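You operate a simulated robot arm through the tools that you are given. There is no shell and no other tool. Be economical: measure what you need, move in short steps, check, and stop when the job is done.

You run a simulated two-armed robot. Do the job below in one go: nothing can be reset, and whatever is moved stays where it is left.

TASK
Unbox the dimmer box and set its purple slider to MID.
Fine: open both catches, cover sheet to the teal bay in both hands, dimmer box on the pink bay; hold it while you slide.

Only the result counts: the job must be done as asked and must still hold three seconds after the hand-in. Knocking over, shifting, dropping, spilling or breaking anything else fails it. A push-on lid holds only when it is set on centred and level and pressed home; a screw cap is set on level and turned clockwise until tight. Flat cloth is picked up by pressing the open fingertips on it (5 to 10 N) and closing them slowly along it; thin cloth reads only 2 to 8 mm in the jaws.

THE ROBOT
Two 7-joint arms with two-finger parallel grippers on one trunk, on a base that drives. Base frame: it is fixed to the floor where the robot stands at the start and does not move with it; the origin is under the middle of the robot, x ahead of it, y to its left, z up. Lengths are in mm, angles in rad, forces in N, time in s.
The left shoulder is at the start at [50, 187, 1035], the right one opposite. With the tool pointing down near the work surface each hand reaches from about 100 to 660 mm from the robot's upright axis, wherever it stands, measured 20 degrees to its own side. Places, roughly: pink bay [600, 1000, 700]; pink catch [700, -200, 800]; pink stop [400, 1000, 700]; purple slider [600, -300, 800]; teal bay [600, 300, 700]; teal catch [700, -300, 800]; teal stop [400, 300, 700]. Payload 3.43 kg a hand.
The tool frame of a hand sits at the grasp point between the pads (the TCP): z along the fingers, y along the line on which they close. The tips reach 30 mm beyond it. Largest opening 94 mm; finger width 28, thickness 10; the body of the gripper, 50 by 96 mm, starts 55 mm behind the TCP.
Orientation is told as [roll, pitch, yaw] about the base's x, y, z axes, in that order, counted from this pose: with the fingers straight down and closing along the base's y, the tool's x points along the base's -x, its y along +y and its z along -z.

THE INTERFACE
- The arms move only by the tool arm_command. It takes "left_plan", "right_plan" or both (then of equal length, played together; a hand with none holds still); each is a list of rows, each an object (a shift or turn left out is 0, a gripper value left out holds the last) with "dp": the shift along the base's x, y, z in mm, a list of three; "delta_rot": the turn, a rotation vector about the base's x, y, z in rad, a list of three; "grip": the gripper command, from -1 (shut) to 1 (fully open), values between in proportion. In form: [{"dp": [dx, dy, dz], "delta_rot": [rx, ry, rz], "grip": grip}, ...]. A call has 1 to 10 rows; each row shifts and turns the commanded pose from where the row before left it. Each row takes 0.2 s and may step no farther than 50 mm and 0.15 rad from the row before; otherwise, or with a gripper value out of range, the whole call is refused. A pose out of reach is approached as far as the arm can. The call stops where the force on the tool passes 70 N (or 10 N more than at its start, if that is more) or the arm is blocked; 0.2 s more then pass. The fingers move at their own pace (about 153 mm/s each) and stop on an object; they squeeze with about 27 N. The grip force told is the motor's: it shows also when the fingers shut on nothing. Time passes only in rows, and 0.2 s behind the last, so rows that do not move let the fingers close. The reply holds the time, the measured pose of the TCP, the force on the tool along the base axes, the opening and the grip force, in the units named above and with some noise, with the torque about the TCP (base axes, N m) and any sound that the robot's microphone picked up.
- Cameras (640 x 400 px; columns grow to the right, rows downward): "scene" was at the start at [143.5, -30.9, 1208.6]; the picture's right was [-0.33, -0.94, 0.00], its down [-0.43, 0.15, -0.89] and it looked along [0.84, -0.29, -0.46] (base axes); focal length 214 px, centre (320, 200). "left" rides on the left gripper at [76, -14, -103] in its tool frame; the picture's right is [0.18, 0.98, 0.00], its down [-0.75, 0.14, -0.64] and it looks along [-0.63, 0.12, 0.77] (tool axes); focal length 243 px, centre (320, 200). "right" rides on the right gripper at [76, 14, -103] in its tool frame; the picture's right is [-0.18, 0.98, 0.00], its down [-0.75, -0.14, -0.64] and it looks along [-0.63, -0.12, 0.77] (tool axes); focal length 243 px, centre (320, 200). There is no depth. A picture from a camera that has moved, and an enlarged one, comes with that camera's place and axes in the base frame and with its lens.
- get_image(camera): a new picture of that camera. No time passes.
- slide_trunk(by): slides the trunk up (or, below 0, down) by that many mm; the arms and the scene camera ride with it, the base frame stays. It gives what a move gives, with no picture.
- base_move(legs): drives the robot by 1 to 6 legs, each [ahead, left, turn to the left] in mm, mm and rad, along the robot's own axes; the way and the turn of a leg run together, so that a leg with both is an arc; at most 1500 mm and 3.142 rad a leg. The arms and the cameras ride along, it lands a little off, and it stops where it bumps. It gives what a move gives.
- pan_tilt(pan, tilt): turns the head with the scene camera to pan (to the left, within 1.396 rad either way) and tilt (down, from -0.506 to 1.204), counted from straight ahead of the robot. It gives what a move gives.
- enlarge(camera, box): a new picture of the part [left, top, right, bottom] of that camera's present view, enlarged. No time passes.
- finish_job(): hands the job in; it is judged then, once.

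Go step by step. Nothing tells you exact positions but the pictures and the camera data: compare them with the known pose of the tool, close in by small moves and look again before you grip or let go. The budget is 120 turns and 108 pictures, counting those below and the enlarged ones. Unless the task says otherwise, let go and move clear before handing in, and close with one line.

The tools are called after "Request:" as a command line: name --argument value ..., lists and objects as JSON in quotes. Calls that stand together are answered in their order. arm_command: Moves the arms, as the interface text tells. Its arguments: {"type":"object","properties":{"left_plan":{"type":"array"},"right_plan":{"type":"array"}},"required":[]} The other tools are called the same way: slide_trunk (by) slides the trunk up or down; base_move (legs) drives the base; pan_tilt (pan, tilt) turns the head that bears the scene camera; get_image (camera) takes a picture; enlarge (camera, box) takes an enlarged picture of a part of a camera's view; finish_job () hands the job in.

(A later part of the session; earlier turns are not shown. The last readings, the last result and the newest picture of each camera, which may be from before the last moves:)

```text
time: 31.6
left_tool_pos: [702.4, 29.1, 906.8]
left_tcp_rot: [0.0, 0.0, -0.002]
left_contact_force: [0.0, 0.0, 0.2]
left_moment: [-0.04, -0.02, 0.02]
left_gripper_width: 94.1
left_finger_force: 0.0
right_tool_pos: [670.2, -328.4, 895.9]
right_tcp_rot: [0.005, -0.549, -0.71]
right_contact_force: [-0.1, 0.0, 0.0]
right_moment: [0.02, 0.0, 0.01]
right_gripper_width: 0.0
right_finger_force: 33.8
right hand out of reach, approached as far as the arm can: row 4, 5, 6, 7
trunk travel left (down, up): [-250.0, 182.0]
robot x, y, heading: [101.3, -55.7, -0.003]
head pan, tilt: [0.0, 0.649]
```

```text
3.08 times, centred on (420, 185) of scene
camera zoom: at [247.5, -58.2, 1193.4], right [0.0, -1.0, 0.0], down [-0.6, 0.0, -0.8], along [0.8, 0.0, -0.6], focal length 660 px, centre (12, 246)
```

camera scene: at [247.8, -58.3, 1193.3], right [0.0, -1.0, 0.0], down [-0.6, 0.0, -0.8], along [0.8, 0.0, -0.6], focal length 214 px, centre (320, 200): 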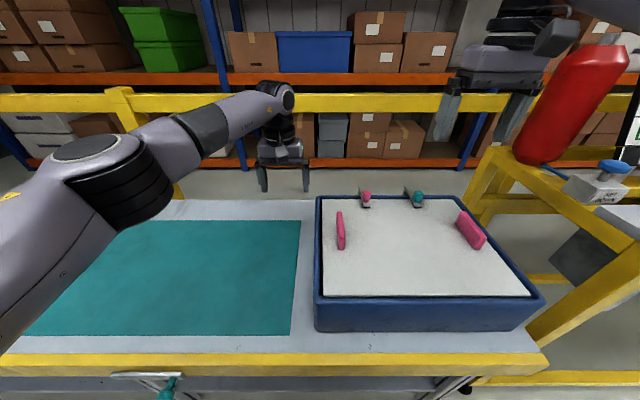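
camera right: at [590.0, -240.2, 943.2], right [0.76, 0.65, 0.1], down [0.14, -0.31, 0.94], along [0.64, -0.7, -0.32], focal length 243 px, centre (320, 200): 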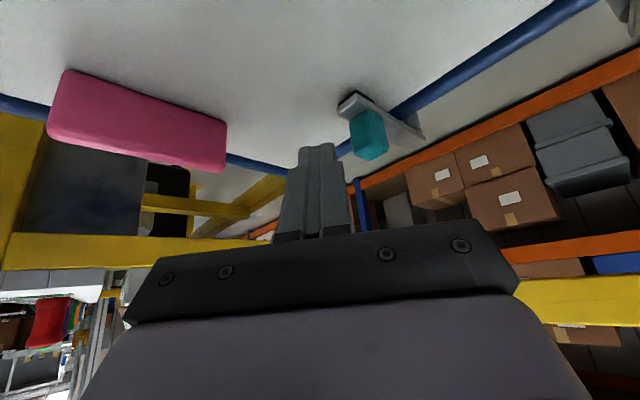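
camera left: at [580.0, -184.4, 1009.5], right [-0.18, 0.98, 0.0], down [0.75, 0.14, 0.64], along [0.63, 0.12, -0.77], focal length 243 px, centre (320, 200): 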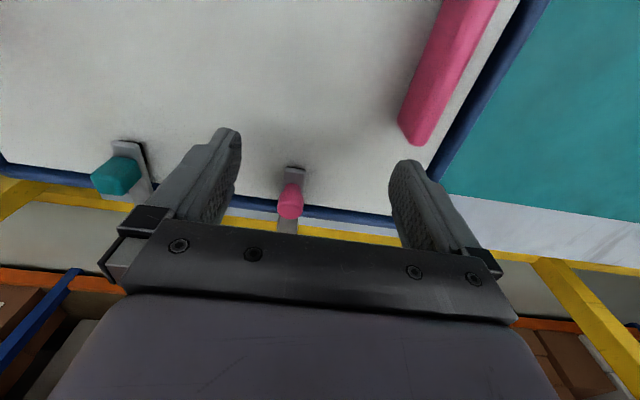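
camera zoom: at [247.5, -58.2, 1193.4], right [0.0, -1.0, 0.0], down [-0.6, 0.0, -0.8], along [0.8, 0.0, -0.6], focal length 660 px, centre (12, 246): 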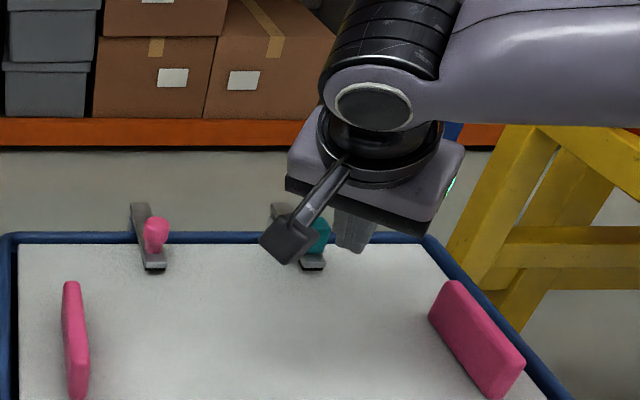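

The knob slipped out because yawing cost reach. Instead I'll push the knob with closed fingers from its −y side, without yaw.

Request:
arm_command --right_plan '[{"dp": [-5, -10, 25], "grip": -1}, {"dp": [0, -7, 15], "delta_rot": [0, 0, 0.14]}, {"dp": [0, -5, 0], "delta_rot": [0, 0, 0.14]}, {"dp": [0, -5, 0], "delta_rot": [0, 0, 0.14]}, {"dp": [10, 0, 0], "delta_rot": [0, 0, 0.14]}, {"dp": [10, 0, 0], "delta_rot": [0, 0, 0.145]}, {"dp": [15, 0, -10]}, {"dp": [12, 0, -10]}, {"dp": [0, 0, 0]}]'

Request:
get_image --camera "right"

```text
time: 33.5
left_tool_pos: [702.6, 30.5, 907.2]
left_tcp_rot: [0.001, 0.0, 0.0]
left_contact_force: [0.4, -0.7, 0.5]
left_moment: [0.03, 0.02, 0.02]
left_gripper_width: 94.1
left_finger_force: 0.1
right_tool_pos: [713.9, -353.0, 915.1]
right_tcp_rot: [-0.001, -0.55, 0.002]
right_contact_force: [-0.9, 0.2, 1.2]
right_moment: [-0.04, 0.01, 0.0]
right_gripper_width: 0.0
right_finger_force: 32.7
trunk travel left (down, up): [-250.0, 182.0]
robot x, y, heading: [104.4, -59.6, 0.001]
head pan, tilt: [0.0, 0.649]
```

```text
71 pictures are left
camera right: at [595.6, -340.2, 962.5], right [0.15, 0.98, 0.1], down [0.31, -0.14, 0.94], along [0.94, -0.11, -0.32], focal length 243 px, centre (320, 200)
```

right: 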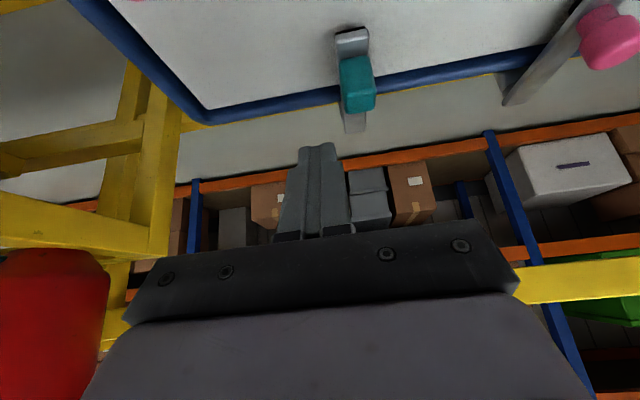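

Request:
arm_command --right_plan '[{"dp": [-3, 0, -20]}, {"dp": [-3, 0, -21]}, {"dp": [0, 10, 0]}, {"dp": [0, 10, 0]}, {"dp": [1, 10, 0]}, {"dp": [3, 10, 0]}, {"dp": [5, 10, 0]}, {"dp": [6, 10, 0]}]'

Request:
get_image --camera "right"

Request:
enlarge --camera "scene" --box '[320, 120, 520, 250]'

```text
time: 35.4
left_tool_pos: [702.4, 29.7, 906.3]
left_tcp_rot: [0.002, 0.001, -0.001]
left_contact_force: [0.3, 0.1, -0.1]
left_moment: [0.05, -0.01, -0.01]
left_gripper_width: 93.7
left_finger_force: 0.1
right_tool_pos: [717.8, -300.9, 874.3]
right_tcp_rot: [0.0, -0.552, -0.003]
right_contact_force: [7.9, -8.9, -4.4]
right_moment: [-0.28, -0.02, -0.26]
right_gripper_width: 0.0
right_finger_force: 32.5
right hand out of reach, approached as far as the arm can: row 8
trunk travel left (down, up): [-250.0, 182.0]
robot x, y, heading: [101.2, -58.2, -0.003]
head pan, tilt: [0.0, 0.649]
```

```text
70 pictures are left
camera right: at [600.2, -286.1, 921.9], right [0.16, 0.98, 0.1], down [0.31, -0.14, 0.94], along [0.94, -0.12, -0.32], focal length 243 px, centre (320, 200)
```

right: 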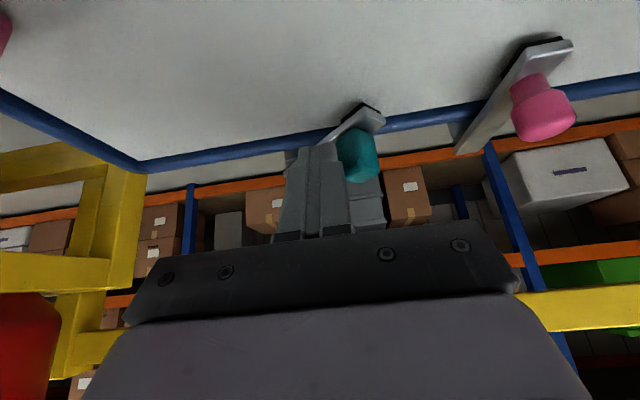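

```text
3.08 times, centred on (420, 185) of scene
camera zoom: at [249.3, -59.4, 1193.0], right [0.0, -1.0, 0.0], down [-0.61, 0.0, -0.8], along [0.8, 0.0, -0.61], focal length 660 px, centre (12, 246)
```

zoom: 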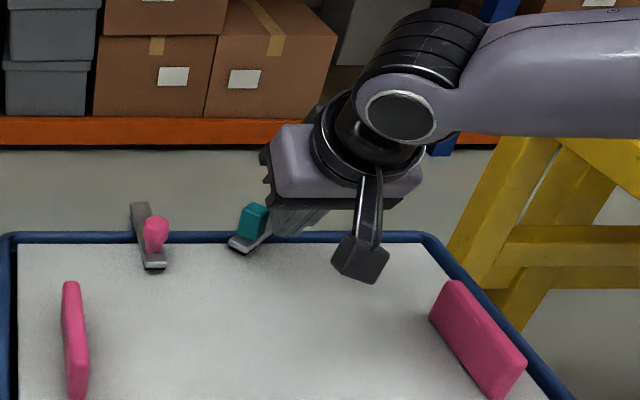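

The teal lever is swinging open, about 50° so far. Keep pushing.

Request:
arm_command --right_plan '[{"dp": [0, 10, 0]}, {"dp": [0, 10, 0]}, {"dp": [1, 10, 0]}, {"dp": [2, 10, 0]}]'

Request:
get_image --camera "right"

Request:
enlarge --camera "scene" --box '[320, 120, 520, 250]'

```text
time: 36.4
left_tool_pos: [702.8, 29.8, 907.0]
left_tcp_rot: [0.0, 0.001, 0.0]
left_contact_force: [-0.2, 0.2, -0.2]
left_moment: [0.01, -0.01, -0.01]
left_gripper_width: 93.9
left_finger_force: 0.0
right_tool_pos: [700.8, -272.9, 884.2]
right_tcp_rot: [0.003, -0.552, 0.004]
right_contact_force: [-0.4, 0.6, -0.5]
right_moment: [0.01, -0.04, 0.01]
right_gripper_width: 0.2
right_finger_force: 32.7
right hand out of reach, approached as far as the arm can: row 1, 2, 3, 4
trunk travel left (down, up): [-250.0, 182.0]
robot x, y, heading: [105.1, -59.7, -0.003]
head pan, tilt: [0.0, 0.649]
```

```text
68 pictures are left
camera right: at [582.6, -259.4, 931.3], right [0.15, 0.98, 0.1], down [0.31, -0.14, 0.94], along [0.94, -0.11, -0.32], focal length 243 px, centre (320, 200)
```

right: 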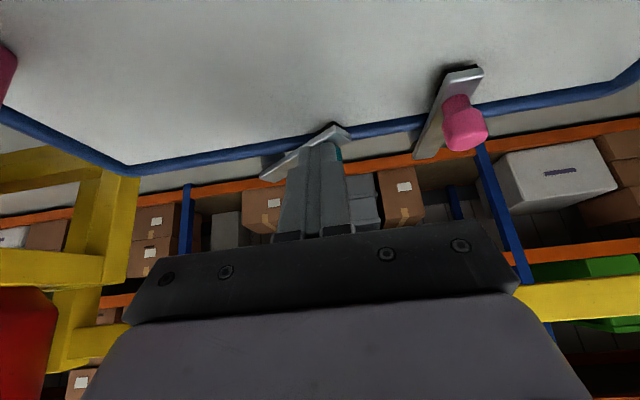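

```text
3.08 times, centred on (420, 185) of scene
camera zoom: at [248.1, -58.4, 1193.3], right [0.0, -1.0, 0.0], down [-0.6, 0.0, -0.8], along [0.8, 0.0, -0.6], focal length 660 px, centre (12, 246)
```

zoom: 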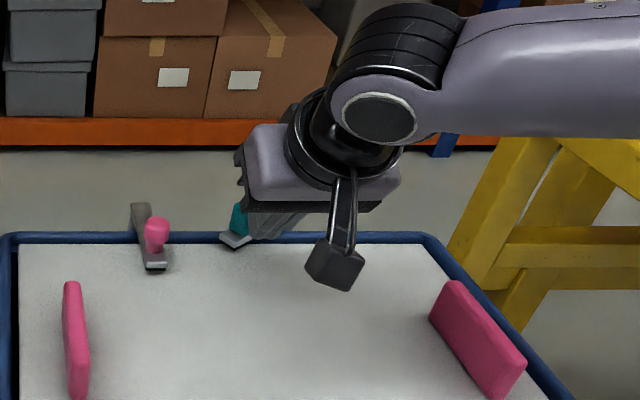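

Teal lever is open about 50–60°. I'll tilt the hand further for reach and push the knob backward to clear the rim fully.

Request:
arm_command --right_plan '[{"dp": [-20, 0, 8]}, {"dp": [-5, 6, 0], "delta_rot": [0, -0.14, 0]}, {"dp": [0, 6, 0], "delta_rot": [0, -0.14, 0]}, {"dp": [0, 3, -6], "delta_rot": [0, -0.1, 0]}, {"dp": [10, 0, -4]}, {"dp": [10, 0, -2]}, {"dp": [10, 3, 0]}, {"dp": [10, 3, 0]}, {"dp": [10, 3, 0]}]'

Request:
get_image --camera "right"

Request:
enlarge --camera "scene" --box '[320, 120, 520, 250]'

```text
time: 38.4
left_tool_pos: [702.8, 29.8, 907.9]
left_tcp_rot: [0.001, -0.001, -0.001]
left_contact_force: [-0.2, -0.3, 1.4]
left_moment: [0.02, 0.02, -0.02]
left_gripper_width: 94.2
left_finger_force: 0.1
right_tool_pos: [715.2, -258.1, 886.4]
right_tcp_rot: [0.004, -0.929, 0.005]
right_contact_force: [-4.0, 3.7, -2.9]
right_moment: [0.11, 0.14, 0.04]
right_gripper_width: 0.0
right_finger_force: 33.2
right hand out of reach, approached as far as the arm can: row 8, 9
trunk travel left (down, up): [-250.0, 182.0]
robot x, y, heading: [102.8, -58.9, 0.002]
head pan, tilt: [0.0, 0.649]
```

```text
66 pictures are left
camera right: at [587.7, -245.8, 887.1], right [0.1, 0.98, 0.15], down [-0.06, -0.14, 0.99], along [0.99, -0.11, 0.05], focal length 243 px, centre (320, 200)
```

right: 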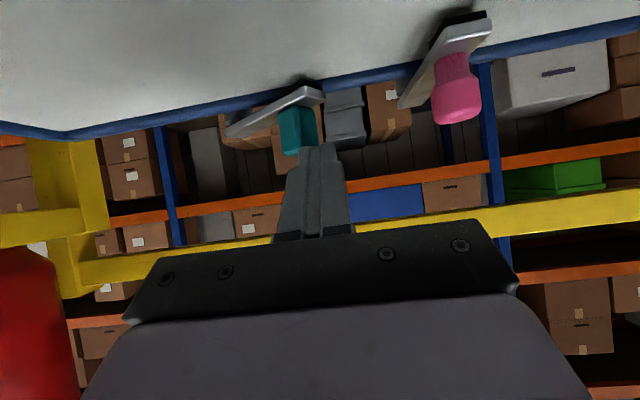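

```text
3.08 times, centred on (420, 185) of scene
camera zoom: at [247.7, -58.0, 1193.2], right [0.0, -1.0, 0.0], down [-0.6, 0.0, -0.8], along [0.8, 0.0, -0.6], focal length 660 px, centre (12, 246)
```

zoom: 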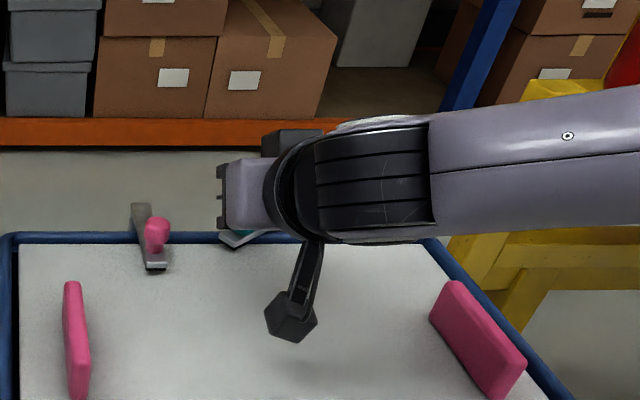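

Reach is limiting again. I'll use the left wrist camera to look down into the gap between my base and the bench so I can drive closer safely.

Request:
arm_command --left_plan '[{"dp": [-41, 9, 12], "delta_rot": [0, 0.085, 0]}, {"dp": [-41, 9, 12], "delta_rot": [0, 0.085, 0]}, {"dp": [-41, 9, 12], "delta_rot": [0, 0.085, 0]}, {"dp": [-41, 9, 12], "delta_rot": [0, 0.085, 0]}, {"dp": [-41, 9, 12], "delta_rot": [0, 0.085, 0]}, {"dp": [-41, 9, 12], "delta_rot": [0, 0.085, 0]}, {"dp": [-41, 9, 12], "delta_rot": [0, 0.085, 0]}, {"dp": [-41, 9, 12], "delta_rot": [0, 0.085, 0]}, {"dp": [-5, 0, 0]}]'

Request:
get_image --camera "left"

```text
time: 40.4
left_tool_pos: [367.3, 101.8, 1002.2]
left_tcp_rot: [0.0, 0.682, -0.001]
left_contact_force: [-0.3, 0.4, 0.2]
left_moment: [0.01, 0.04, -0.04]
left_gripper_width: 94.2
left_finger_force: 0.1
right_tool_pos: [717.1, -261.9, 886.5]
right_tcp_rot: [0.003, -0.932, 0.001]
right_contact_force: [-1.2, -1.1, 0.8]
right_moment: [-0.03, -0.08, -0.01]
right_gripper_width: 0.0
right_finger_force: 32.8
trunk travel left (down, up): [-250.0, 182.0]
robot x, y, heading: [102.7, -56.1, -0.0]
head pan, tilt: [0.0, 0.649]
```

```text
64 pictures are left
camera left: at [372.1, 88.6, 1130.1], right [-0.14, 0.98, 0.12], down [0.99, 0.14, 0.02], along [0.01, 0.12, -0.99], focal length 243 px, centre (320, 200)
```

left: 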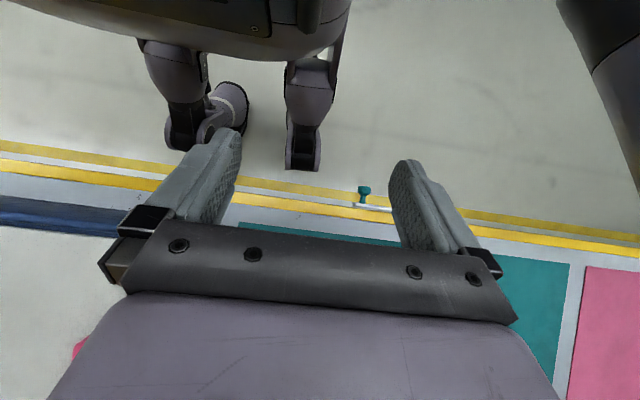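

My nearest foot is about 165 mm short of the bench edge, so driving ahead 60 mm is safe. I'll back the right hand off first, then drive.

Request:
arm_command --right_plan '[{"dp": [-30, 0, 20]}, {"dp": [-30, 0, 30]}, {"dp": [-10, 0, 0]}]'

Request:
base_move --legs '[[60, 0, 0]]'

Request:
get_image --camera "right"

Request:
enlarge --camera "scene" --box '[320, 120, 520, 250]'

```text
time: 41.1
left_tool_pos: [370.1, 102.1, 1002.9]
left_tcp_rot: [0.0, 0.677, -0.002]
left_contact_force: [0.2, -0.2, -0.4]
left_moment: [0.01, -0.01, 0.01]
left_gripper_width: 94.0
left_finger_force: 0.1
right_tool_pos: [645.2, -260.4, 937.1]
right_tcp_rot: [0.001, -0.931, 0.003]
right_contact_force: [-0.9, 0.4, 0.5]
right_moment: [0.0, -0.01, 0.01]
right_gripper_width: 0.0
right_finger_force: 32.6
trunk travel left (down, up): [-250.0, 182.0]
robot x, y, heading: [106.9, -55.8, 0.001]
head pan, tilt: [0.0, 0.649]
```

```text
time: 42.0
left_tool_pos: [372.9, 101.5, 1002.6]
left_tcp_rot: [-0.002, 0.679, -0.001]
left_contact_force: [-0.9, -0.2, 0.6]
left_moment: [-0.02, -0.01, 0.05]
left_gripper_width: 94.3
left_finger_force: 0.0
right_tool_pos: [650.6, -261.2, 936.4]
right_tcp_rot: [-0.001, -0.932, 0.003]
right_contact_force: [0.6, 0.2, 0.3]
right_moment: [0.0, 0.02, -0.02]
right_gripper_width: 0.0
right_finger_force: 33.1
trunk travel left (down, up): [-250.0, 182.0]
robot x, y, heading: [108.3, -57.2, 0.002]
head pan, tilt: [0.0, 0.649]
stopped in leg 1: the robot was blocked; the commanded pose is now the measured one
```

```text
63 pictures are left
camera right: at [523.3, -246.6, 937.7], right [0.11, 0.98, 0.15], down [-0.06, -0.14, 0.99], along [0.99, -0.12, 0.05], focal length 243 px, centre (320, 200)
```

right: 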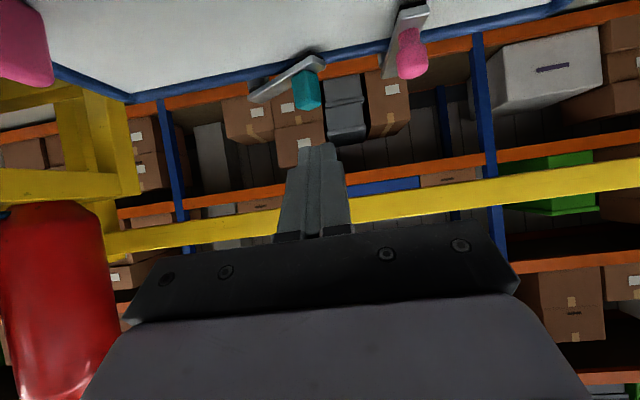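

```text
3.08 times, centred on (420, 185) of scene
camera zoom: at [252.8, -58.3, 1193.3], right [0.0, -1.0, 0.0], down [-0.6, 0.0, -0.8], along [0.8, 0.0, -0.6], focal length 660 px, centre (12, 246)
```

zoom: 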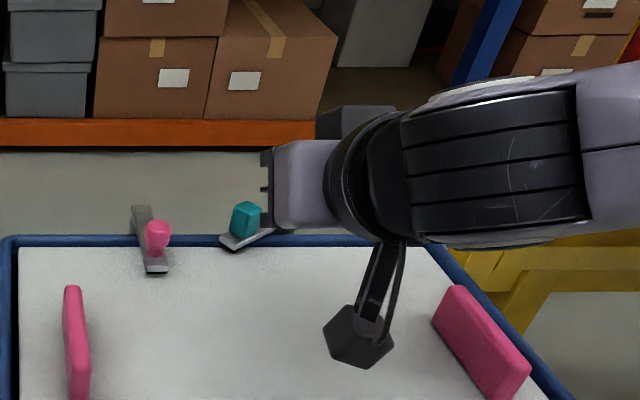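

The drive was blocked at x≈108, so I won't push ahead further. Instead I'll raise the right hand, back off slightly and turn left, which brings the right shoulder forward.

Request:
arm_command --right_plan '[{"dp": [0, 0, 40]}, {"dp": [0, 0, 40]}]'

Request:
base_move --legs '[[-10, 0, 0], [0, 0, 0.45]]'

Request:
pan_tilt --pan -0.6 --tilt 0.65

Request:
get_image --camera "scene"

```text
time: 42.6
left_tool_pos: [372.3, 102.4, 1002.7]
left_tcp_rot: [-0.001, 0.68, -0.002]
left_contact_force: [-0.6, 0.6, 0.6]
left_moment: [0.01, 0.03, -0.02]
left_gripper_width: 94.0
left_finger_force: 0.1
right_tool_pos: [651.1, -259.9, 1016.8]
right_tcp_rot: [-0.002, -0.931, 0.003]
right_contact_force: [0.2, 0.2, 0.6]
right_moment: [0.01, 0.02, 0.0]
right_gripper_width: 0.0
right_finger_force: 32.8
trunk travel left (down, up): [-250.0, 182.0]
robot x, y, heading: [106.1, -60.3, -0.003]
head pan, tilt: [0.0, 0.649]
```

```text
time: 44.6
left_tool_pos: [267.2, 201.4, 1002.6]
left_tcp_rot: [-0.001, 0.68, 0.452]
left_contact_force: [-0.5, -0.1, 0.1]
left_moment: [0.0, 0.02, -0.01]
left_gripper_width: 93.9
left_finger_force: 0.0
right_tool_pos: [676.0, -1.5, 1016.7]
right_tcp_rot: [-0.001, -0.931, 0.456]
right_contact_force: [-0.2, -0.2, 0.3]
right_moment: [0.02, -0.01, -0.03]
right_gripper_width: 0.0
right_finger_force: 33.2
trunk travel left (down, up): [-250.0, 182.0]
robot x, y, heading: [102.5, -57.9, 0.456]
head pan, tilt: [0.0, 0.649]
```

```text
time: 45.6
left_tool_pos: [267.8, 201.3, 1002.6]
left_tcp_rot: [-0.001, 0.68, 0.452]
left_contact_force: [0.9, 0.4, -0.3]
left_moment: [-0.02, -0.02, -0.01]
left_gripper_width: 93.9
left_finger_force: 0.0
right_tool_pos: [675.9, -3.0, 1016.6]
right_tcp_rot: [0.001, -0.929, 0.455]
right_contact_force: [-0.2, -0.5, -0.4]
right_moment: [0.0, 0.01, 0.01]
right_gripper_width: 0.0
right_finger_force: 32.5
trunk travel left (down, up): [-250.0, 182.0]
robot x, y, heading: [97.4, -56.0, 0.45]
head pan, tilt: [-0.6, 0.649]
```

```text
61 pictures are left
camera scene: at [236.3, -45.4, 1193.3], right [-0.15, -0.99, 0.0], down [-0.6, 0.09, -0.8], along [0.79, -0.12, -0.6], focal length 214 px, centre (320, 200)
```

scene: 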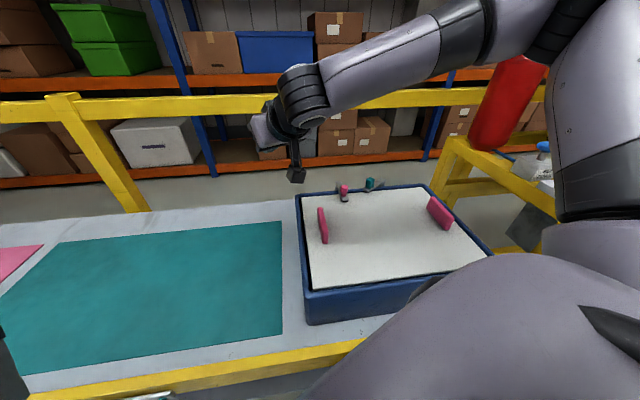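

The turn worked. I'll carry the right hand back over to the teal knob, un-yawing it to point straight ahead.

Request:
arm_command --right_plan '[{"dp": [0, -32, -5], "delta_rot": [0, 0, -0.09]}, {"dp": [0, -32, -5], "delta_rot": [0, 0, -0.09]}, {"dp": [0, -32, -5], "delta_rot": [0, 0, -0.09]}, {"dp": [0, -32, -5], "delta_rot": [0, 0, -0.09]}, {"dp": [0, -32, -5], "delta_rot": [0, 0, -0.09]}, {"dp": [0, -32, -5], "delta_rot": [0, 0, 0]}, {"dp": [0, -32, -5]}, {"dp": [5, -33, -10]}, {"dp": [0, 0, 0]}]'

Request:
get_image --camera "right"

Request:
enlarge --camera "scene" --box '[280, 150, 440, 250]'

```text
time: 47.6
left_tool_pos: [267.5, 200.7, 1002.1]
left_tcp_rot: [-0.001, 0.679, 0.452]
left_contact_force: [0.0, -0.7, -0.4]
left_moment: [0.01, -0.02, -0.02]
left_gripper_width: 93.9
left_finger_force: 0.0
right_tool_pos: [680.0, -259.3, 970.3]
right_tcp_rot: [-0.001, -0.93, 0.006]
right_contact_force: [-0.5, 0.7, -0.1]
right_moment: [-0.02, -0.03, -0.02]
right_gripper_width: 0.0
right_finger_force: 32.8
trunk travel left (down, up): [-250.0, 182.0]
robot x, y, heading: [101.3, -56.5, 0.451]
head pan, tilt: [-0.6, 0.649]
```

```text
60 pictures are left
camera right: at [553.1, -246.1, 972.0], right [0.1, 0.98, 0.15], down [-0.06, -0.14, 0.99], along [0.99, -0.11, 0.05], focal length 243 px, centre (320, 200)
```

right: 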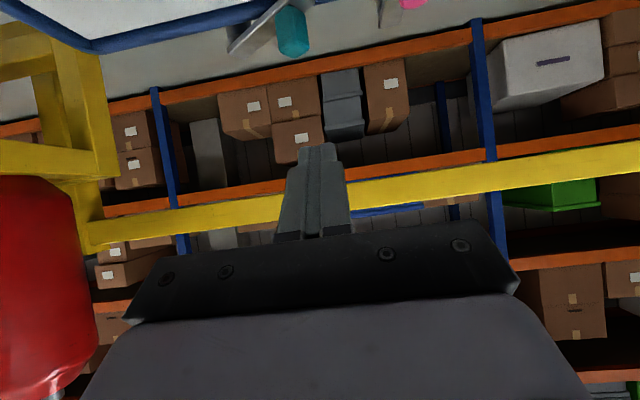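

```text
4.00 times, centred on (360, 200) of scene
camera zoom: at [236.2, -45.4, 1193.3], right [-0.15, -0.99, 0.0], down [-0.6, 0.09, -0.8], along [0.79, -0.12, -0.6], focal length 858 px, centre (160, 200)
```

zoom: 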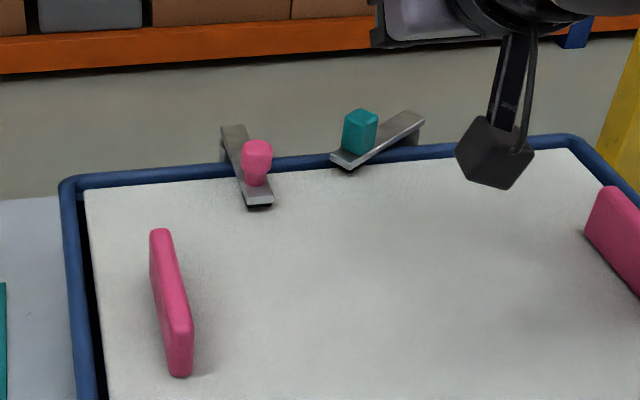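

Request:
arm_command --right_plan '[{"dp": [-5, -5, -45]}, {"dp": [-3, -3, -43]}, {"dp": [12, 0, -4]}, {"dp": [12, 1, 0]}, {"dp": [12, 2, 0]}, {"dp": [12, 4, 0]}, {"dp": [12, 4, 0]}, {"dp": [12, 4, 0]}]'

Request:
get_image --camera "right"

Request:
enlarge --camera "scene" --box '[280, 150, 440, 250]'

```text
time: 49.4
left_tool_pos: [267.8, 201.9, 1001.4]
left_tcp_rot: [-0.003, 0.678, 0.452]
left_contact_force: [-0.8, -1.0, 0.4]
left_moment: [0.04, -0.03, -0.04]
left_gripper_width: 94.2
left_finger_force: 0.0
right_tool_pos: [743.6, -253.5, 880.3]
right_tcp_rot: [-0.001, -0.932, 0.005]
right_contact_force: [-0.5, -0.7, 1.4]
right_moment: [-0.02, -0.06, -0.02]
right_gripper_width: 0.1
right_finger_force: 32.4
trunk travel left (down, up): [-250.0, 182.0]
robot x, y, heading: [97.8, -55.9, 0.451]
head pan, tilt: [-0.6, 0.649]
```

```text
58 pictures are left
camera right: at [617.3, -239.2, 880.6], right [0.11, 0.98, 0.15], down [-0.06, -0.14, 0.99], along [0.99, -0.11, 0.05], focal length 243 px, centre (320, 200)
```

right: 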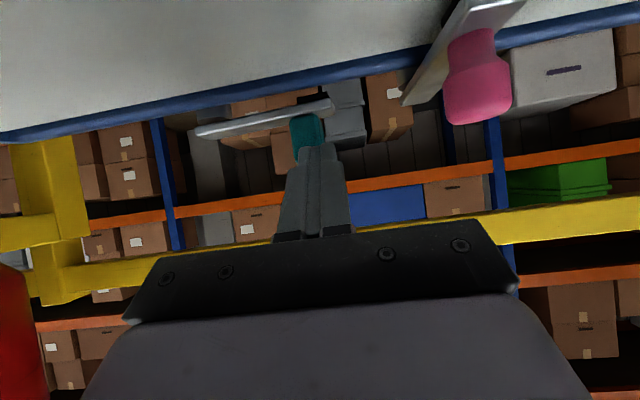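

```text
4.00 times, centred on (360, 200) of scene
camera zoom: at [236.2, -45.5, 1193.3], right [-0.15, -0.99, 0.0], down [-0.6, 0.09, -0.8], along [0.79, -0.12, -0.6], focal length 858 px, centre (160, 200)
```

zoom: 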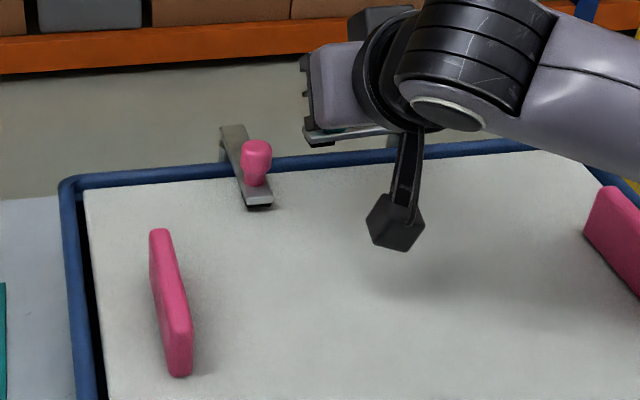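

Teal catch is fully open, its lever lying along the rim. Now I'll back off and put the closed fingers on the −y side of the pink knob and push toward +y.

Request:
arm_command --right_plan '[{"dp": [8, 2, 0]}, {"dp": [-30, -5, 8]}, {"dp": [-30, 0, 35]}, {"dp": [-8, 20, 5]}, {"dp": [0, 18, 0]}, {"dp": [6, 0, -25]}, {"dp": [4, 0, -22]}, {"dp": [0, 0, 0]}]'

Request:
get_image --camera "right"

Request:
enlarge --camera "scene" --box '[280, 150, 440, 250]'

```text
time: 51.2
left_tool_pos: [267.2, 200.4, 1001.8]
left_tcp_rot: [0.0, 0.681, 0.451]
left_contact_force: [0.9, -0.2, 0.2]
left_moment: [0.0, -0.02, -0.01]
left_gripper_width: 93.9
left_finger_force: 0.0
right_tool_pos: [694.7, -218.0, 880.0]
right_tcp_rot: [0.001, -0.932, 0.005]
right_contact_force: [-0.8, 0.2, -1.3]
right_moment: [-0.01, 0.03, 0.02]
right_gripper_width: 0.0
right_finger_force: 33.4
trunk travel left (down, up): [-250.0, 182.0]
robot x, y, heading: [97.4, -59.6, 0.452]
head pan, tilt: [-0.6, 0.649]
```

```text
56 pictures are left
camera right: at [567.4, -204.8, 880.9], right [0.1, 0.98, 0.15], down [-0.06, -0.14, 0.99], along [0.99, -0.11, 0.05], focal length 243 px, centre (320, 200)
```

right: 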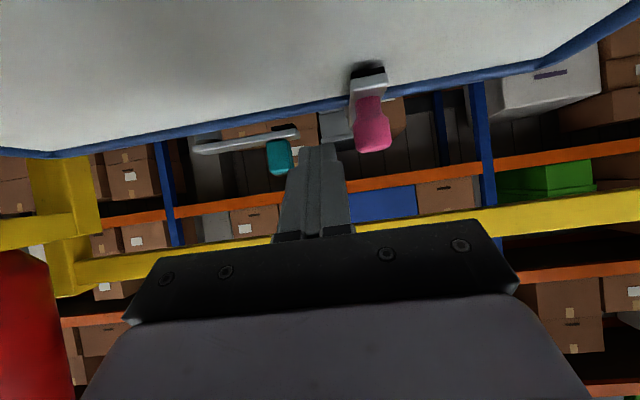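

```text
4.00 times, centred on (360, 200) of scene
camera zoom: at [236.3, -45.4, 1193.3], right [-0.15, -0.99, 0.0], down [-0.6, 0.09, -0.8], along [0.79, -0.12, -0.6], focal length 858 px, centre (160, 200)
```

zoom: 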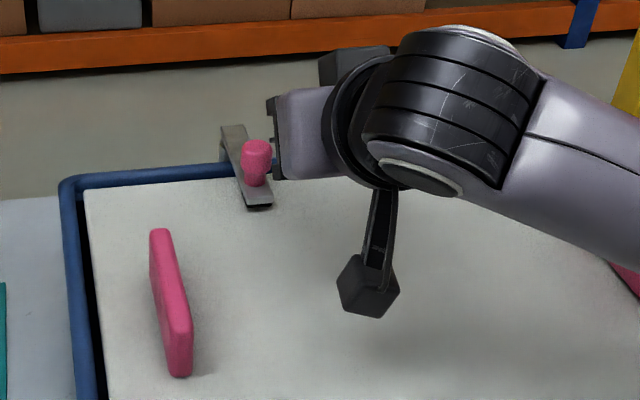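

Request:
arm_command --right_plan '[{"dp": [4, 10, 0]}, {"dp": [4, 10, 0]}, {"dp": [4, 10, 0]}, {"dp": [4, 10, 0]}, {"dp": [5, 10, 0]}, {"dp": [6, 10, 0]}]'

Request:
get_image --camera "right"

Request:
enlarge --camera "scene" --box '[280, 150, 440, 250]'

```text
time: 52.8
left_tool_pos: [260.4, 205.8, 999.5]
left_tcp_rot: [-0.017, 0.676, 0.438]
left_contact_force: [0.6, 0.6, 0.7]
left_moment: [0.02, 0.01, 0.0]
left_gripper_width: 94.0
left_finger_force: 0.0
right_tool_pos: [722.2, -189.2, 897.3]
right_tcp_rot: [-0.14, -0.974, 0.064]
right_contact_force: [1.0, 0.8, 0.9]
right_moment: [0.02, 0.05, 0.05]
right_gripper_width: 0.1
right_finger_force: 33.0
trunk travel left (down, up): [-250.0, 182.0]
robot x, y, heading: [96.5, -56.8, 0.45]
head pan, tilt: [-0.6, 0.649]
stopped in row 6 (right hand): the arm was blocked; the commanded pose is now the measured one
```

```text
54 pictures are left
camera right: at [597.4, -169.1, 891.6], right [0.15, 0.99, 0.08], down [-0.12, -0.06, 0.99], along [0.98, -0.16, 0.11], focal length 243 px, centre (320, 200)
```

right: 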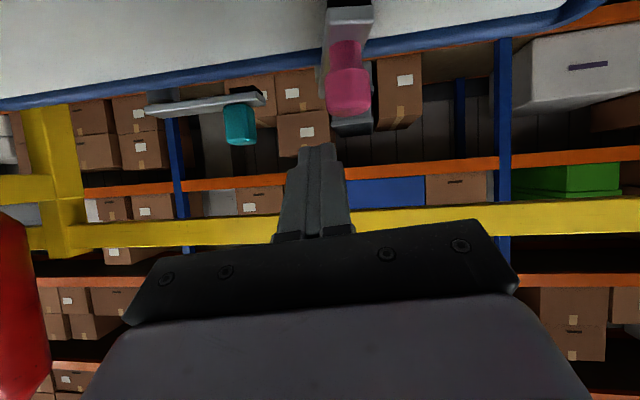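

```text
4.00 times, centred on (360, 200) of scene
camera zoom: at [225.7, -38.6, 1193.2], right [-0.15, -0.99, 0.01], down [-0.59, 0.09, -0.8], along [0.79, -0.13, -0.6], focal length 858 px, centre (160, 200)
```

zoom: 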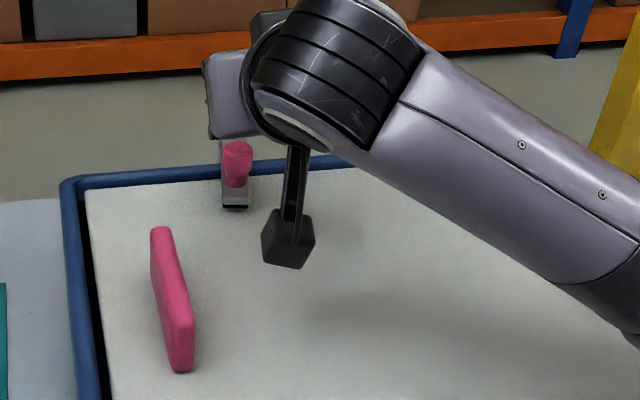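

Request:
get_image --camera "scene"

```text
52 pictures are left
camera scene: at [225.7, -38.6, 1193.2], right [-0.15, -0.99, 0.01], down [-0.59, 0.09, -0.8], along [0.79, -0.13, -0.6], focal length 214 px, centre (320, 200)
```

scene: 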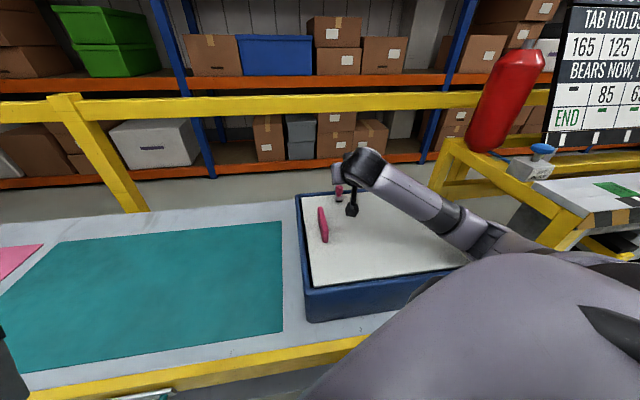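

The arm's elbow has dropped low over the box and blocked. I'll raise everything with the trunk, which lifts the hand straight off too, and look again.

Request:
slide_trunk --by 120

Request:
get_image --camera "scene"

```text
time: 54.3
left_tool_pos: [268.6, 201.1, 1122.6]
left_tcp_rot: [-0.003, 0.68, 0.449]
left_contact_force: [-0.1, -0.2, -0.6]
left_moment: [0.01, 0.03, 0.01]
left_gripper_width: 94.1
left_finger_force: 0.1
right_tool_pos: [729.0, -188.6, 1009.2]
right_tcp_rot: [-0.108, -0.958, 0.047]
right_contact_force: [-0.9, 0.3, 0.3]
right_moment: [0.02, 0.0, -0.01]
right_gripper_width: 0.0
right_finger_force: 32.9
trunk travel left (down, up): [-370.0, 62.0]
robot x, y, heading: [97.1, -60.6, 0.445]
head pan, tilt: [-0.6, 0.649]
```

```text
51 pictures are left
camera scene: at [235.7, -46.5, 1313.2], right [-0.15, -0.99, 0.0], down [-0.6, 0.09, -0.8], along [0.79, -0.12, -0.6], focal length 214 px, centre (320, 200)
```

scene: 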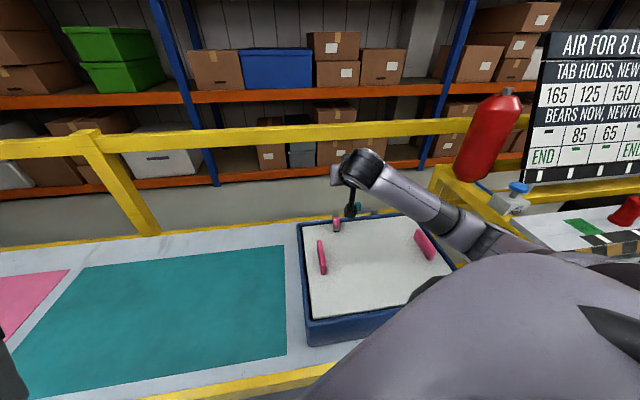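

Nothing was disturbed. For the pink catch I'll use the left arm from a right-turned stance further right. First I tuck the right hand, then move the base, backing off before going sideways.

Request:
arm_command --right_plan '[{"dp": [-15, 0, 40], "delta_rot": [0.05, 0.137, 0]}, {"dp": [-40, -9, 16], "delta_rot": [0.05, 0.137, 0]}, {"dp": [-40, -9, 16], "delta_rot": [0, 0.137, 0]}, {"dp": [-40, -9, 16], "delta_rot": [0, 0.137, 0]}, {"dp": [-40, -9, 16], "delta_rot": [0, 0.137, 0]}, {"dp": [-40, -9, 16], "delta_rot": [0, 0.137, 0]}, {"dp": [-40, -9, 16], "delta_rot": [0, 0.137, 0]}, {"dp": [-30, -20, 0]}]'

Request:
base_move --legs '[[0, 0, -0.45], [-50, 0, 0], [0, -309, 0], [0, 0, -0.45], [45, 22, 0]]'

Request:
pan_tilt --pan 0.5 --tilt 0.7

Request:
get_image --camera "scene"

```text
time: 56.1
left_tool_pos: [269.7, 200.0, 1122.5]
left_tcp_rot: [0.0, 0.68, 0.45]
left_contact_force: [-0.7, 0.5, 0.1]
left_moment: [0.03, 0.04, 0.0]
left_gripper_width: 93.9
left_finger_force: 0.0
right_tool_pos: [443.2, -262.6, 1144.2]
right_tcp_rot: [-0.003, 0.013, -0.049]
right_contact_force: [-1.3, -0.5, 2.3]
right_moment: [0.08, -0.08, -0.04]
right_gripper_width: 0.1
right_finger_force: 33.1
trunk travel left (down, up): [-370.0, 62.0]
robot x, y, heading: [96.7, -58.6, 0.445]
head pan, tilt: [-0.6, 0.649]
```

```text
time: 63.1
left_tool_pos: [404.7, -338.1, 1121.5]
left_tcp_rot: [0.0, 0.681, -0.454]
left_contact_force: [0.5, 0.4, -0.3]
left_moment: [0.01, 0.01, 0.04]
left_gripper_width: 93.6
left_finger_force: 0.1
right_tool_pos: [151.9, -764.3, 1145.7]
right_tcp_rot: [-0.001, 0.002, -0.948]
right_contact_force: [0.8, 1.2, 0.5]
right_moment: [0.0, 0.03, 0.0]
right_gripper_width: 0.0
right_finger_force: 33.2
trunk travel left (down, up): [-370.0, 62.0]
robot x, y, heading: [95.9, -362.8, -0.454]
head pan, tilt: [-0.6, 0.649]
```

```text
time: 64.4
left_tool_pos: [405.3, -338.1, 1123.6]
left_tcp_rot: [-0.002, 0.678, -0.455]
left_contact_force: [-0.3, -0.1, 0.6]
left_moment: [0.0, -0.02, 0.04]
left_gripper_width: 94.0
left_finger_force: 0.1
right_tool_pos: [151.8, -764.3, 1146.6]
right_tcp_rot: [-0.002, 0.001, -0.948]
right_contact_force: [0.6, 0.5, 0.8]
right_moment: [0.02, -0.02, 0.01]
right_gripper_width: 0.0
right_finger_force: 33.4
trunk travel left (down, up): [-370.0, 62.0]
robot x, y, heading: [97.4, -366.0, -0.455]
head pan, tilt: [0.499, 0.7]
```

```text
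50 pictures are left
camera scene: at [233.8, -388.3, 1308.9], right [0.05, -1.0, 0.0], down [-0.64, -0.03, -0.76], along [0.76, 0.03, -0.64], focal length 214 px, centre (320, 200)
```

scene: 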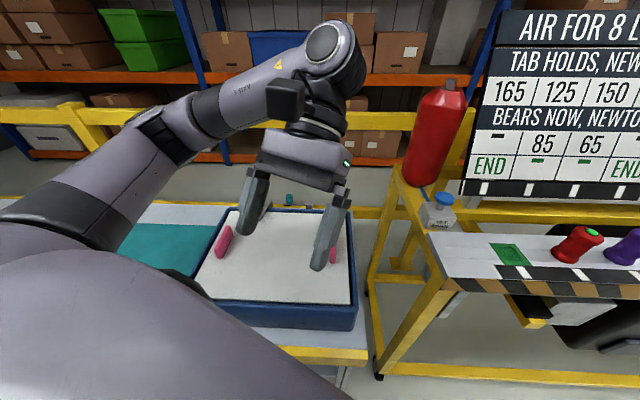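

Now lower the trunk back and bring the left hand over to the −y side of the pink knob, turning it to point forward-down.

Request:
slide_trunk --by -120

Request:
arm_command --left_plan '[{"dp": [15, 12, 0], "delta_rot": [0, 0, 0.15], "grip": -1}, {"dp": [25, 12, 0], "delta_rot": [0, 0, 0.15]}, {"dp": [28, 12, 0], "delta_rot": [0, 0, 0.15]}, {"dp": [28, 12, 0], "delta_rot": [0, -0.15, 0]}, {"dp": [28, 12, 0], "delta_rot": [0, -0.15, 0]}, {"dp": [28, 12, 0], "delta_rot": [0, -0.15, 0]}, {"dp": [28, 12, 0], "delta_rot": [0, -0.15, 0]}, {"dp": [28, 12, 0], "delta_rot": [0, -0.15, 0]}, {"dp": [28, 12, 0], "delta_rot": [0, -0.15, 0]}, {"dp": [28, 8, 0], "delta_rot": [0, -0.15, 0]}]'

Request:
arm_command --left_plan '[{"dp": [10, 0, -10], "delta_rot": [0, -0.15, 0]}, {"dp": [5, 0, -20], "delta_rot": [0, -0.1, 0]}, {"dp": [0, 0, -15]}, {"dp": [0, 0, 0]}]'

Request:
get_image --camera "left"

Request:
get_image --camera "scene"

```text
time: 65.9
left_tool_pos: [404.7, -337.0, 1001.8]
left_tcp_rot: [-0.002, 0.679, -0.454]
left_contact_force: [-0.4, -0.1, 0.5]
left_moment: [0.0, -0.01, -0.01]
left_gripper_width: 94.1
left_finger_force: 0.2
right_tool_pos: [150.5, -764.7, 1025.5]
right_tcp_rot: [-0.001, 0.0, -0.948]
right_contact_force: [0.5, 0.1, -0.8]
right_moment: [0.0, -0.01, 0.0]
right_gripper_width: 0.1
right_finger_force: 33.1
trunk travel left (down, up): [-250.0, 182.0]
robot x, y, heading: [96.3, -365.3, -0.452]
head pan, tilt: [0.499, 0.7]
```

```text
time: 68.1
left_tool_pos: [670.9, -223.1, 1003.0]
left_tcp_rot: [0.001, -0.372, -0.003]
left_contact_force: [-0.7, 0.4, -0.1]
left_moment: [-0.01, -0.03, 0.0]
left_gripper_width: 0.1
left_finger_force: 26.5
right_tool_pos: [150.9, -763.9, 1025.5]
right_tcp_rot: [-0.001, 0.0, -0.949]
right_contact_force: [0.5, 0.1, -0.3]
right_moment: [0.01, 0.01, -0.01]
right_gripper_width: 0.0
right_finger_force: 32.6
trunk travel left (down, up): [-250.0, 182.0]
robot x, y, heading: [101.2, -364.2, -0.454]
head pan, tilt: [0.499, 0.7]
```

```text
time: 69.1
left_tool_pos: [684.0, -221.0, 956.2]
left_tcp_rot: [0.004, -0.621, -0.004]
left_contact_force: [0.0, 0.1, 0.1]
left_moment: [0.03, -0.01, 0.01]
left_gripper_width: 0.0
left_finger_force: 27.3
right_tool_pos: [150.3, -764.6, 1025.7]
right_tcp_rot: [-0.002, 0.0, -0.946]
right_contact_force: [-0.1, 0.4, 0.6]
right_moment: [0.0, -0.01, 0.02]
right_gripper_width: 0.1
right_finger_force: 32.5
trunk travel left (down, up): [-250.0, 182.0]
robot x, y, heading: [97.0, -364.7, -0.458]
head pan, tilt: [0.499, 0.7]
```

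```text
49 pictures are left
camera left: at [561.1, -235.2, 995.8], right [-0.15, 0.98, -0.1], down [0.24, 0.14, 0.96], along [0.96, 0.12, -0.26], focal length 243 px, centre (320, 200)
```

left: 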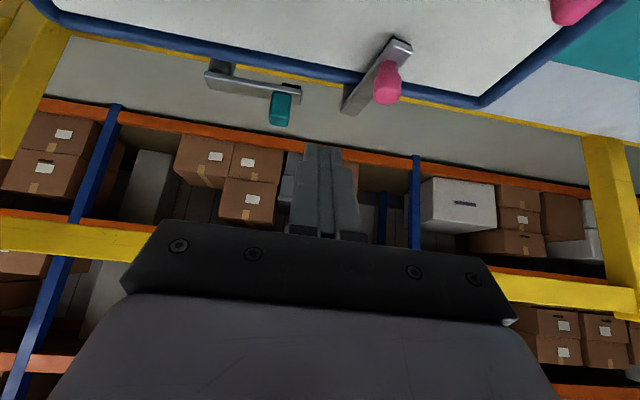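

```text
48 pictures are left
camera scene: at [233.8, -388.2, 1188.9], right [0.05, -1.0, 0.0], down [-0.64, -0.03, -0.76], along [0.76, 0.04, -0.64], focal length 214 px, centre (320, 200)
```

scene: 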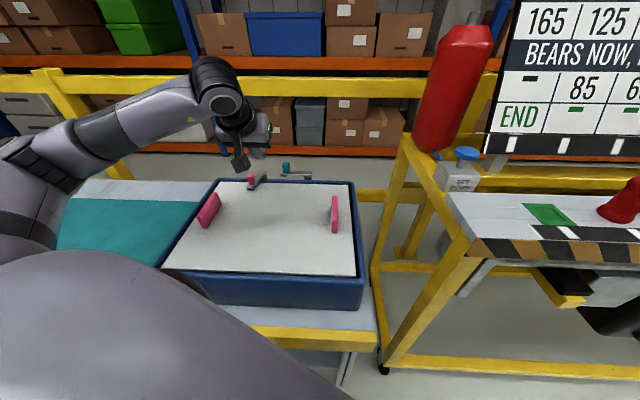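

Left arm has a comfortable shape here, and the pink lever is already cracked slightly toward +y. Lower beside it and push.

Request:
arm_command --left_plan '[{"dp": [0, 0, -40]}, {"dp": [2, 0, -40]}, {"dp": [2, 10, 0]}, {"dp": [3, 10, 0]}, {"dp": [4, 10, 0]}, {"dp": [5, 10, 0]}, {"dp": [6, 10, 0]}, {"dp": [6, 8, 0]}, {"dp": [7, 8, 0]}]'

Request:
get_image --camera "left"

Request:
enlarge --camera "scene" --box '[180, 130, 340, 230]'

```text
time: 71.1
left_tool_pos: [719.3, -156.6, 877.4]
left_tcp_rot: [0.004, -0.62, -0.004]
left_contact_force: [-1.7, -1.1, -1.7]
left_moment: [-0.04, 0.03, 0.01]
left_gripper_width: 0.0
left_finger_force: 26.8
right_tool_pos: [152.0, -762.3, 1026.5]
right_tcp_rot: [0.0, 0.0, -0.948]
right_contact_force: [0.8, -0.6, -0.6]
right_moment: [-0.02, 0.03, 0.01]
right_gripper_width: 0.0
right_finger_force: 33.3
trunk travel left (down, up): [-250.0, 182.0]
robot x, y, heading: [100.5, -364.1, -0.454]
head pan, tilt: [0.499, 0.7]
```

```text
47 pictures are left
camera left: at [596.6, -170.1, 916.9], right [-0.15, 0.98, -0.1], down [0.24, 0.14, 0.96], along [0.96, 0.12, -0.26], focal length 243 px, centre (320, 200)
```

left: 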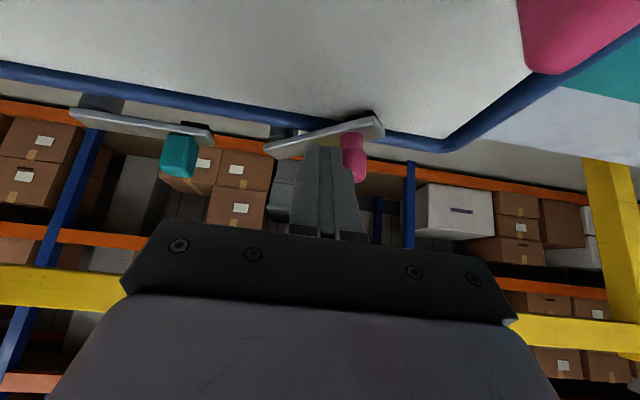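

```text
4.00 times, centred on (260, 180) of scene
camera zoom: at [233.8, -388.3, 1188.9], right [0.05, -1.0, 0.0], down [-0.64, -0.03, -0.76], along [0.76, 0.04, -0.64], focal length 858 px, centre (560, 280)
```

zoom: 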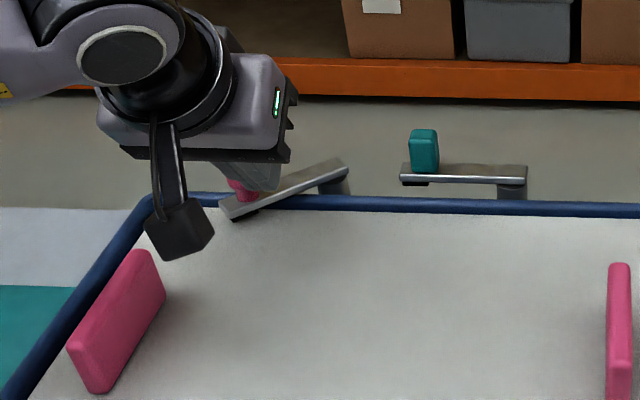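

Request:
arm_command --left_plan '[{"dp": [8, 5, 0]}, {"dp": [9, 5, 0]}, {"dp": [9, 4, 0]}, {"dp": [9, 3, 0]}, {"dp": [8, 2, 0]}]'

Request:
get_image --camera "left"

```text
time: 72.3
left_tool_pos: [761.9, -140.1, 878.4]
left_tcp_rot: [0.001, -0.62, -0.007]
left_contact_force: [-2.1, -8.6, 0.1]
left_moment: [-0.21, 0.02, -0.2]
left_gripper_width: 0.2
left_finger_force: 27.1
right_tool_pos: [151.0, -765.5, 1025.2]
right_tcp_rot: [0.001, 0.0, -0.948]
right_contact_force: [0.2, 0.3, -1.6]
right_moment: [0.02, 0.0, 0.0]
right_gripper_width: 0.1
right_finger_force: 32.7
trunk travel left (down, up): [-250.0, 182.0]
robot x, y, heading: [95.2, -364.3, -0.454]
head pan, tilt: [0.499, 0.7]
```

```text
45 pictures are left
camera left: at [639.0, -152.4, 916.7], right [-0.14, 0.98, -0.11], down [0.24, 0.14, 0.96], along [0.96, 0.11, -0.26], focal length 243 px, centre (320, 200)
```

left: 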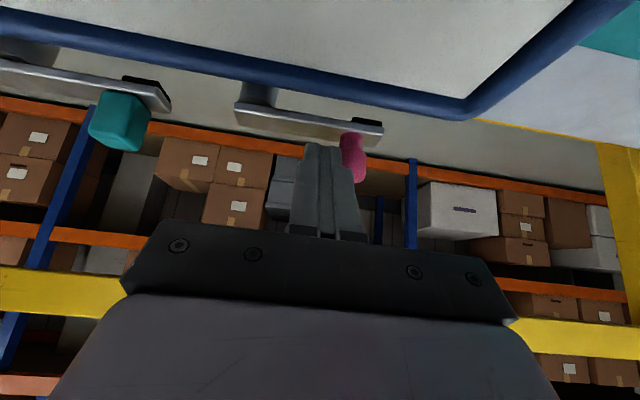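

Both catches are open. I'll retract the left hand, square the base in front of the box, and prepare both hands for the cover's handles.

Request:
arm_command --left_plan '[{"dp": [-10, -10, 40]}, {"dp": [-25, -5, 40]}, {"dp": [-40, 0, 25], "delta_rot": [0, 0.15, 0]}, {"dp": [-40, 0, 25], "delta_rot": [0, 0.15, 0]}, {"dp": [-45, -5, 5], "delta_rot": [0, 0.15, 0]}, {"dp": [-45, -15, 0], "delta_rot": [0, 0.15, 0]}, {"dp": [-30, -30, 0], "grip": 1}, {"dp": [-20, -40, 0]}]'

Request:
base_move --legs '[[-27, -13, 0], [0, 0, 0.455], [0, 108, 0]]'

Request:
pan_tilt --pan 0 --tilt 0.8

Request:
get_image --camera "scene"

```text
time: 74.1
left_tool_pos: [507.7, -243.3, 1012.3]
left_tcp_rot: [0.002, -0.018, -0.002]
left_contact_force: [0.1, 0.0, -0.1]
left_moment: [-0.01, -0.01, 0.03]
left_gripper_width: 93.9
left_finger_force: 0.1
right_tool_pos: [151.2, -765.7, 1026.3]
right_tcp_rot: [0.0, 0.001, -0.948]
right_contact_force: [0.8, 0.2, 0.6]
right_moment: [0.04, 0.0, 0.03]
right_gripper_width: 0.0
right_finger_force: 33.4
trunk travel left (down, up): [-250.0, 182.0]
robot x, y, heading: [100.4, -365.8, -0.453]
head pan, tilt: [0.499, 0.7]
```

```text
time: 77.5
left_tool_pos: [383.1, 32.2, 1011.1]
left_tcp_rot: [0.001, -0.019, 0.45]
left_contact_force: [-0.2, -0.4, -0.6]
left_moment: [0.03, 0.01, 0.04]
left_gripper_width: 94.0
left_finger_force: 0.0
right_tool_pos: [290.2, -592.3, 1025.9]
right_tcp_rot: [-0.003, -0.001, -0.493]
right_contact_force: [0.9, 0.4, -0.1]
right_moment: [0.02, -0.01, 0.01]
right_gripper_width: 0.0
right_finger_force: 33.1
trunk travel left (down, up): [-250.0, 182.0]
robot x, y, heading: [70.5, -256.1, -0.004]
head pan, tilt: [0.499, 0.7]
```

```text
time: 78.4
left_tool_pos: [382.9, 32.9, 1012.9]
left_tcp_rot: [0.001, -0.019, 0.45]
left_contact_force: [-0.3, 0.1, 0.8]
left_moment: [0.03, 0.0, 0.02]
left_gripper_width: 94.2
left_finger_force: 0.0
right_tool_pos: [289.6, -592.1, 1025.7]
right_tcp_rot: [0.0, -0.001, -0.493]
right_contact_force: [-0.2, 0.1, -0.8]
right_moment: [0.0, -0.02, 0.0]
right_gripper_width: 0.0
right_finger_force: 33.3
trunk travel left (down, up): [-250.0, 182.0]
robot x, y, heading: [65.0, -261.3, 0.001]
head pan, tilt: [0.0, 0.799]
```

```text
44 pictures are left
camera scene: at [205.7, -258.7, 1180.7], right [0.0, -1.0, 0.0], down [-0.72, 0.0, -0.7], along [0.7, 0.0, -0.72], focal length 214 px, centre (320, 200)
```

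scene: 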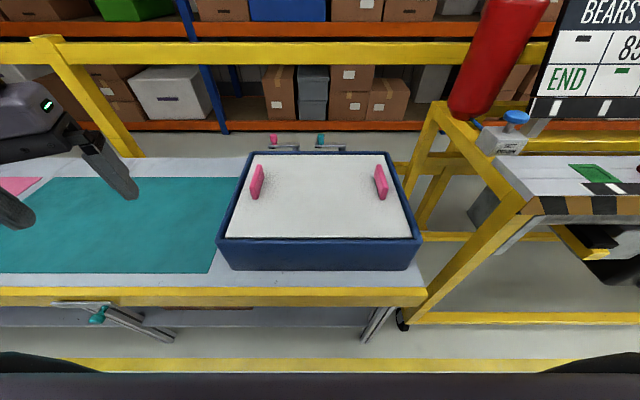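

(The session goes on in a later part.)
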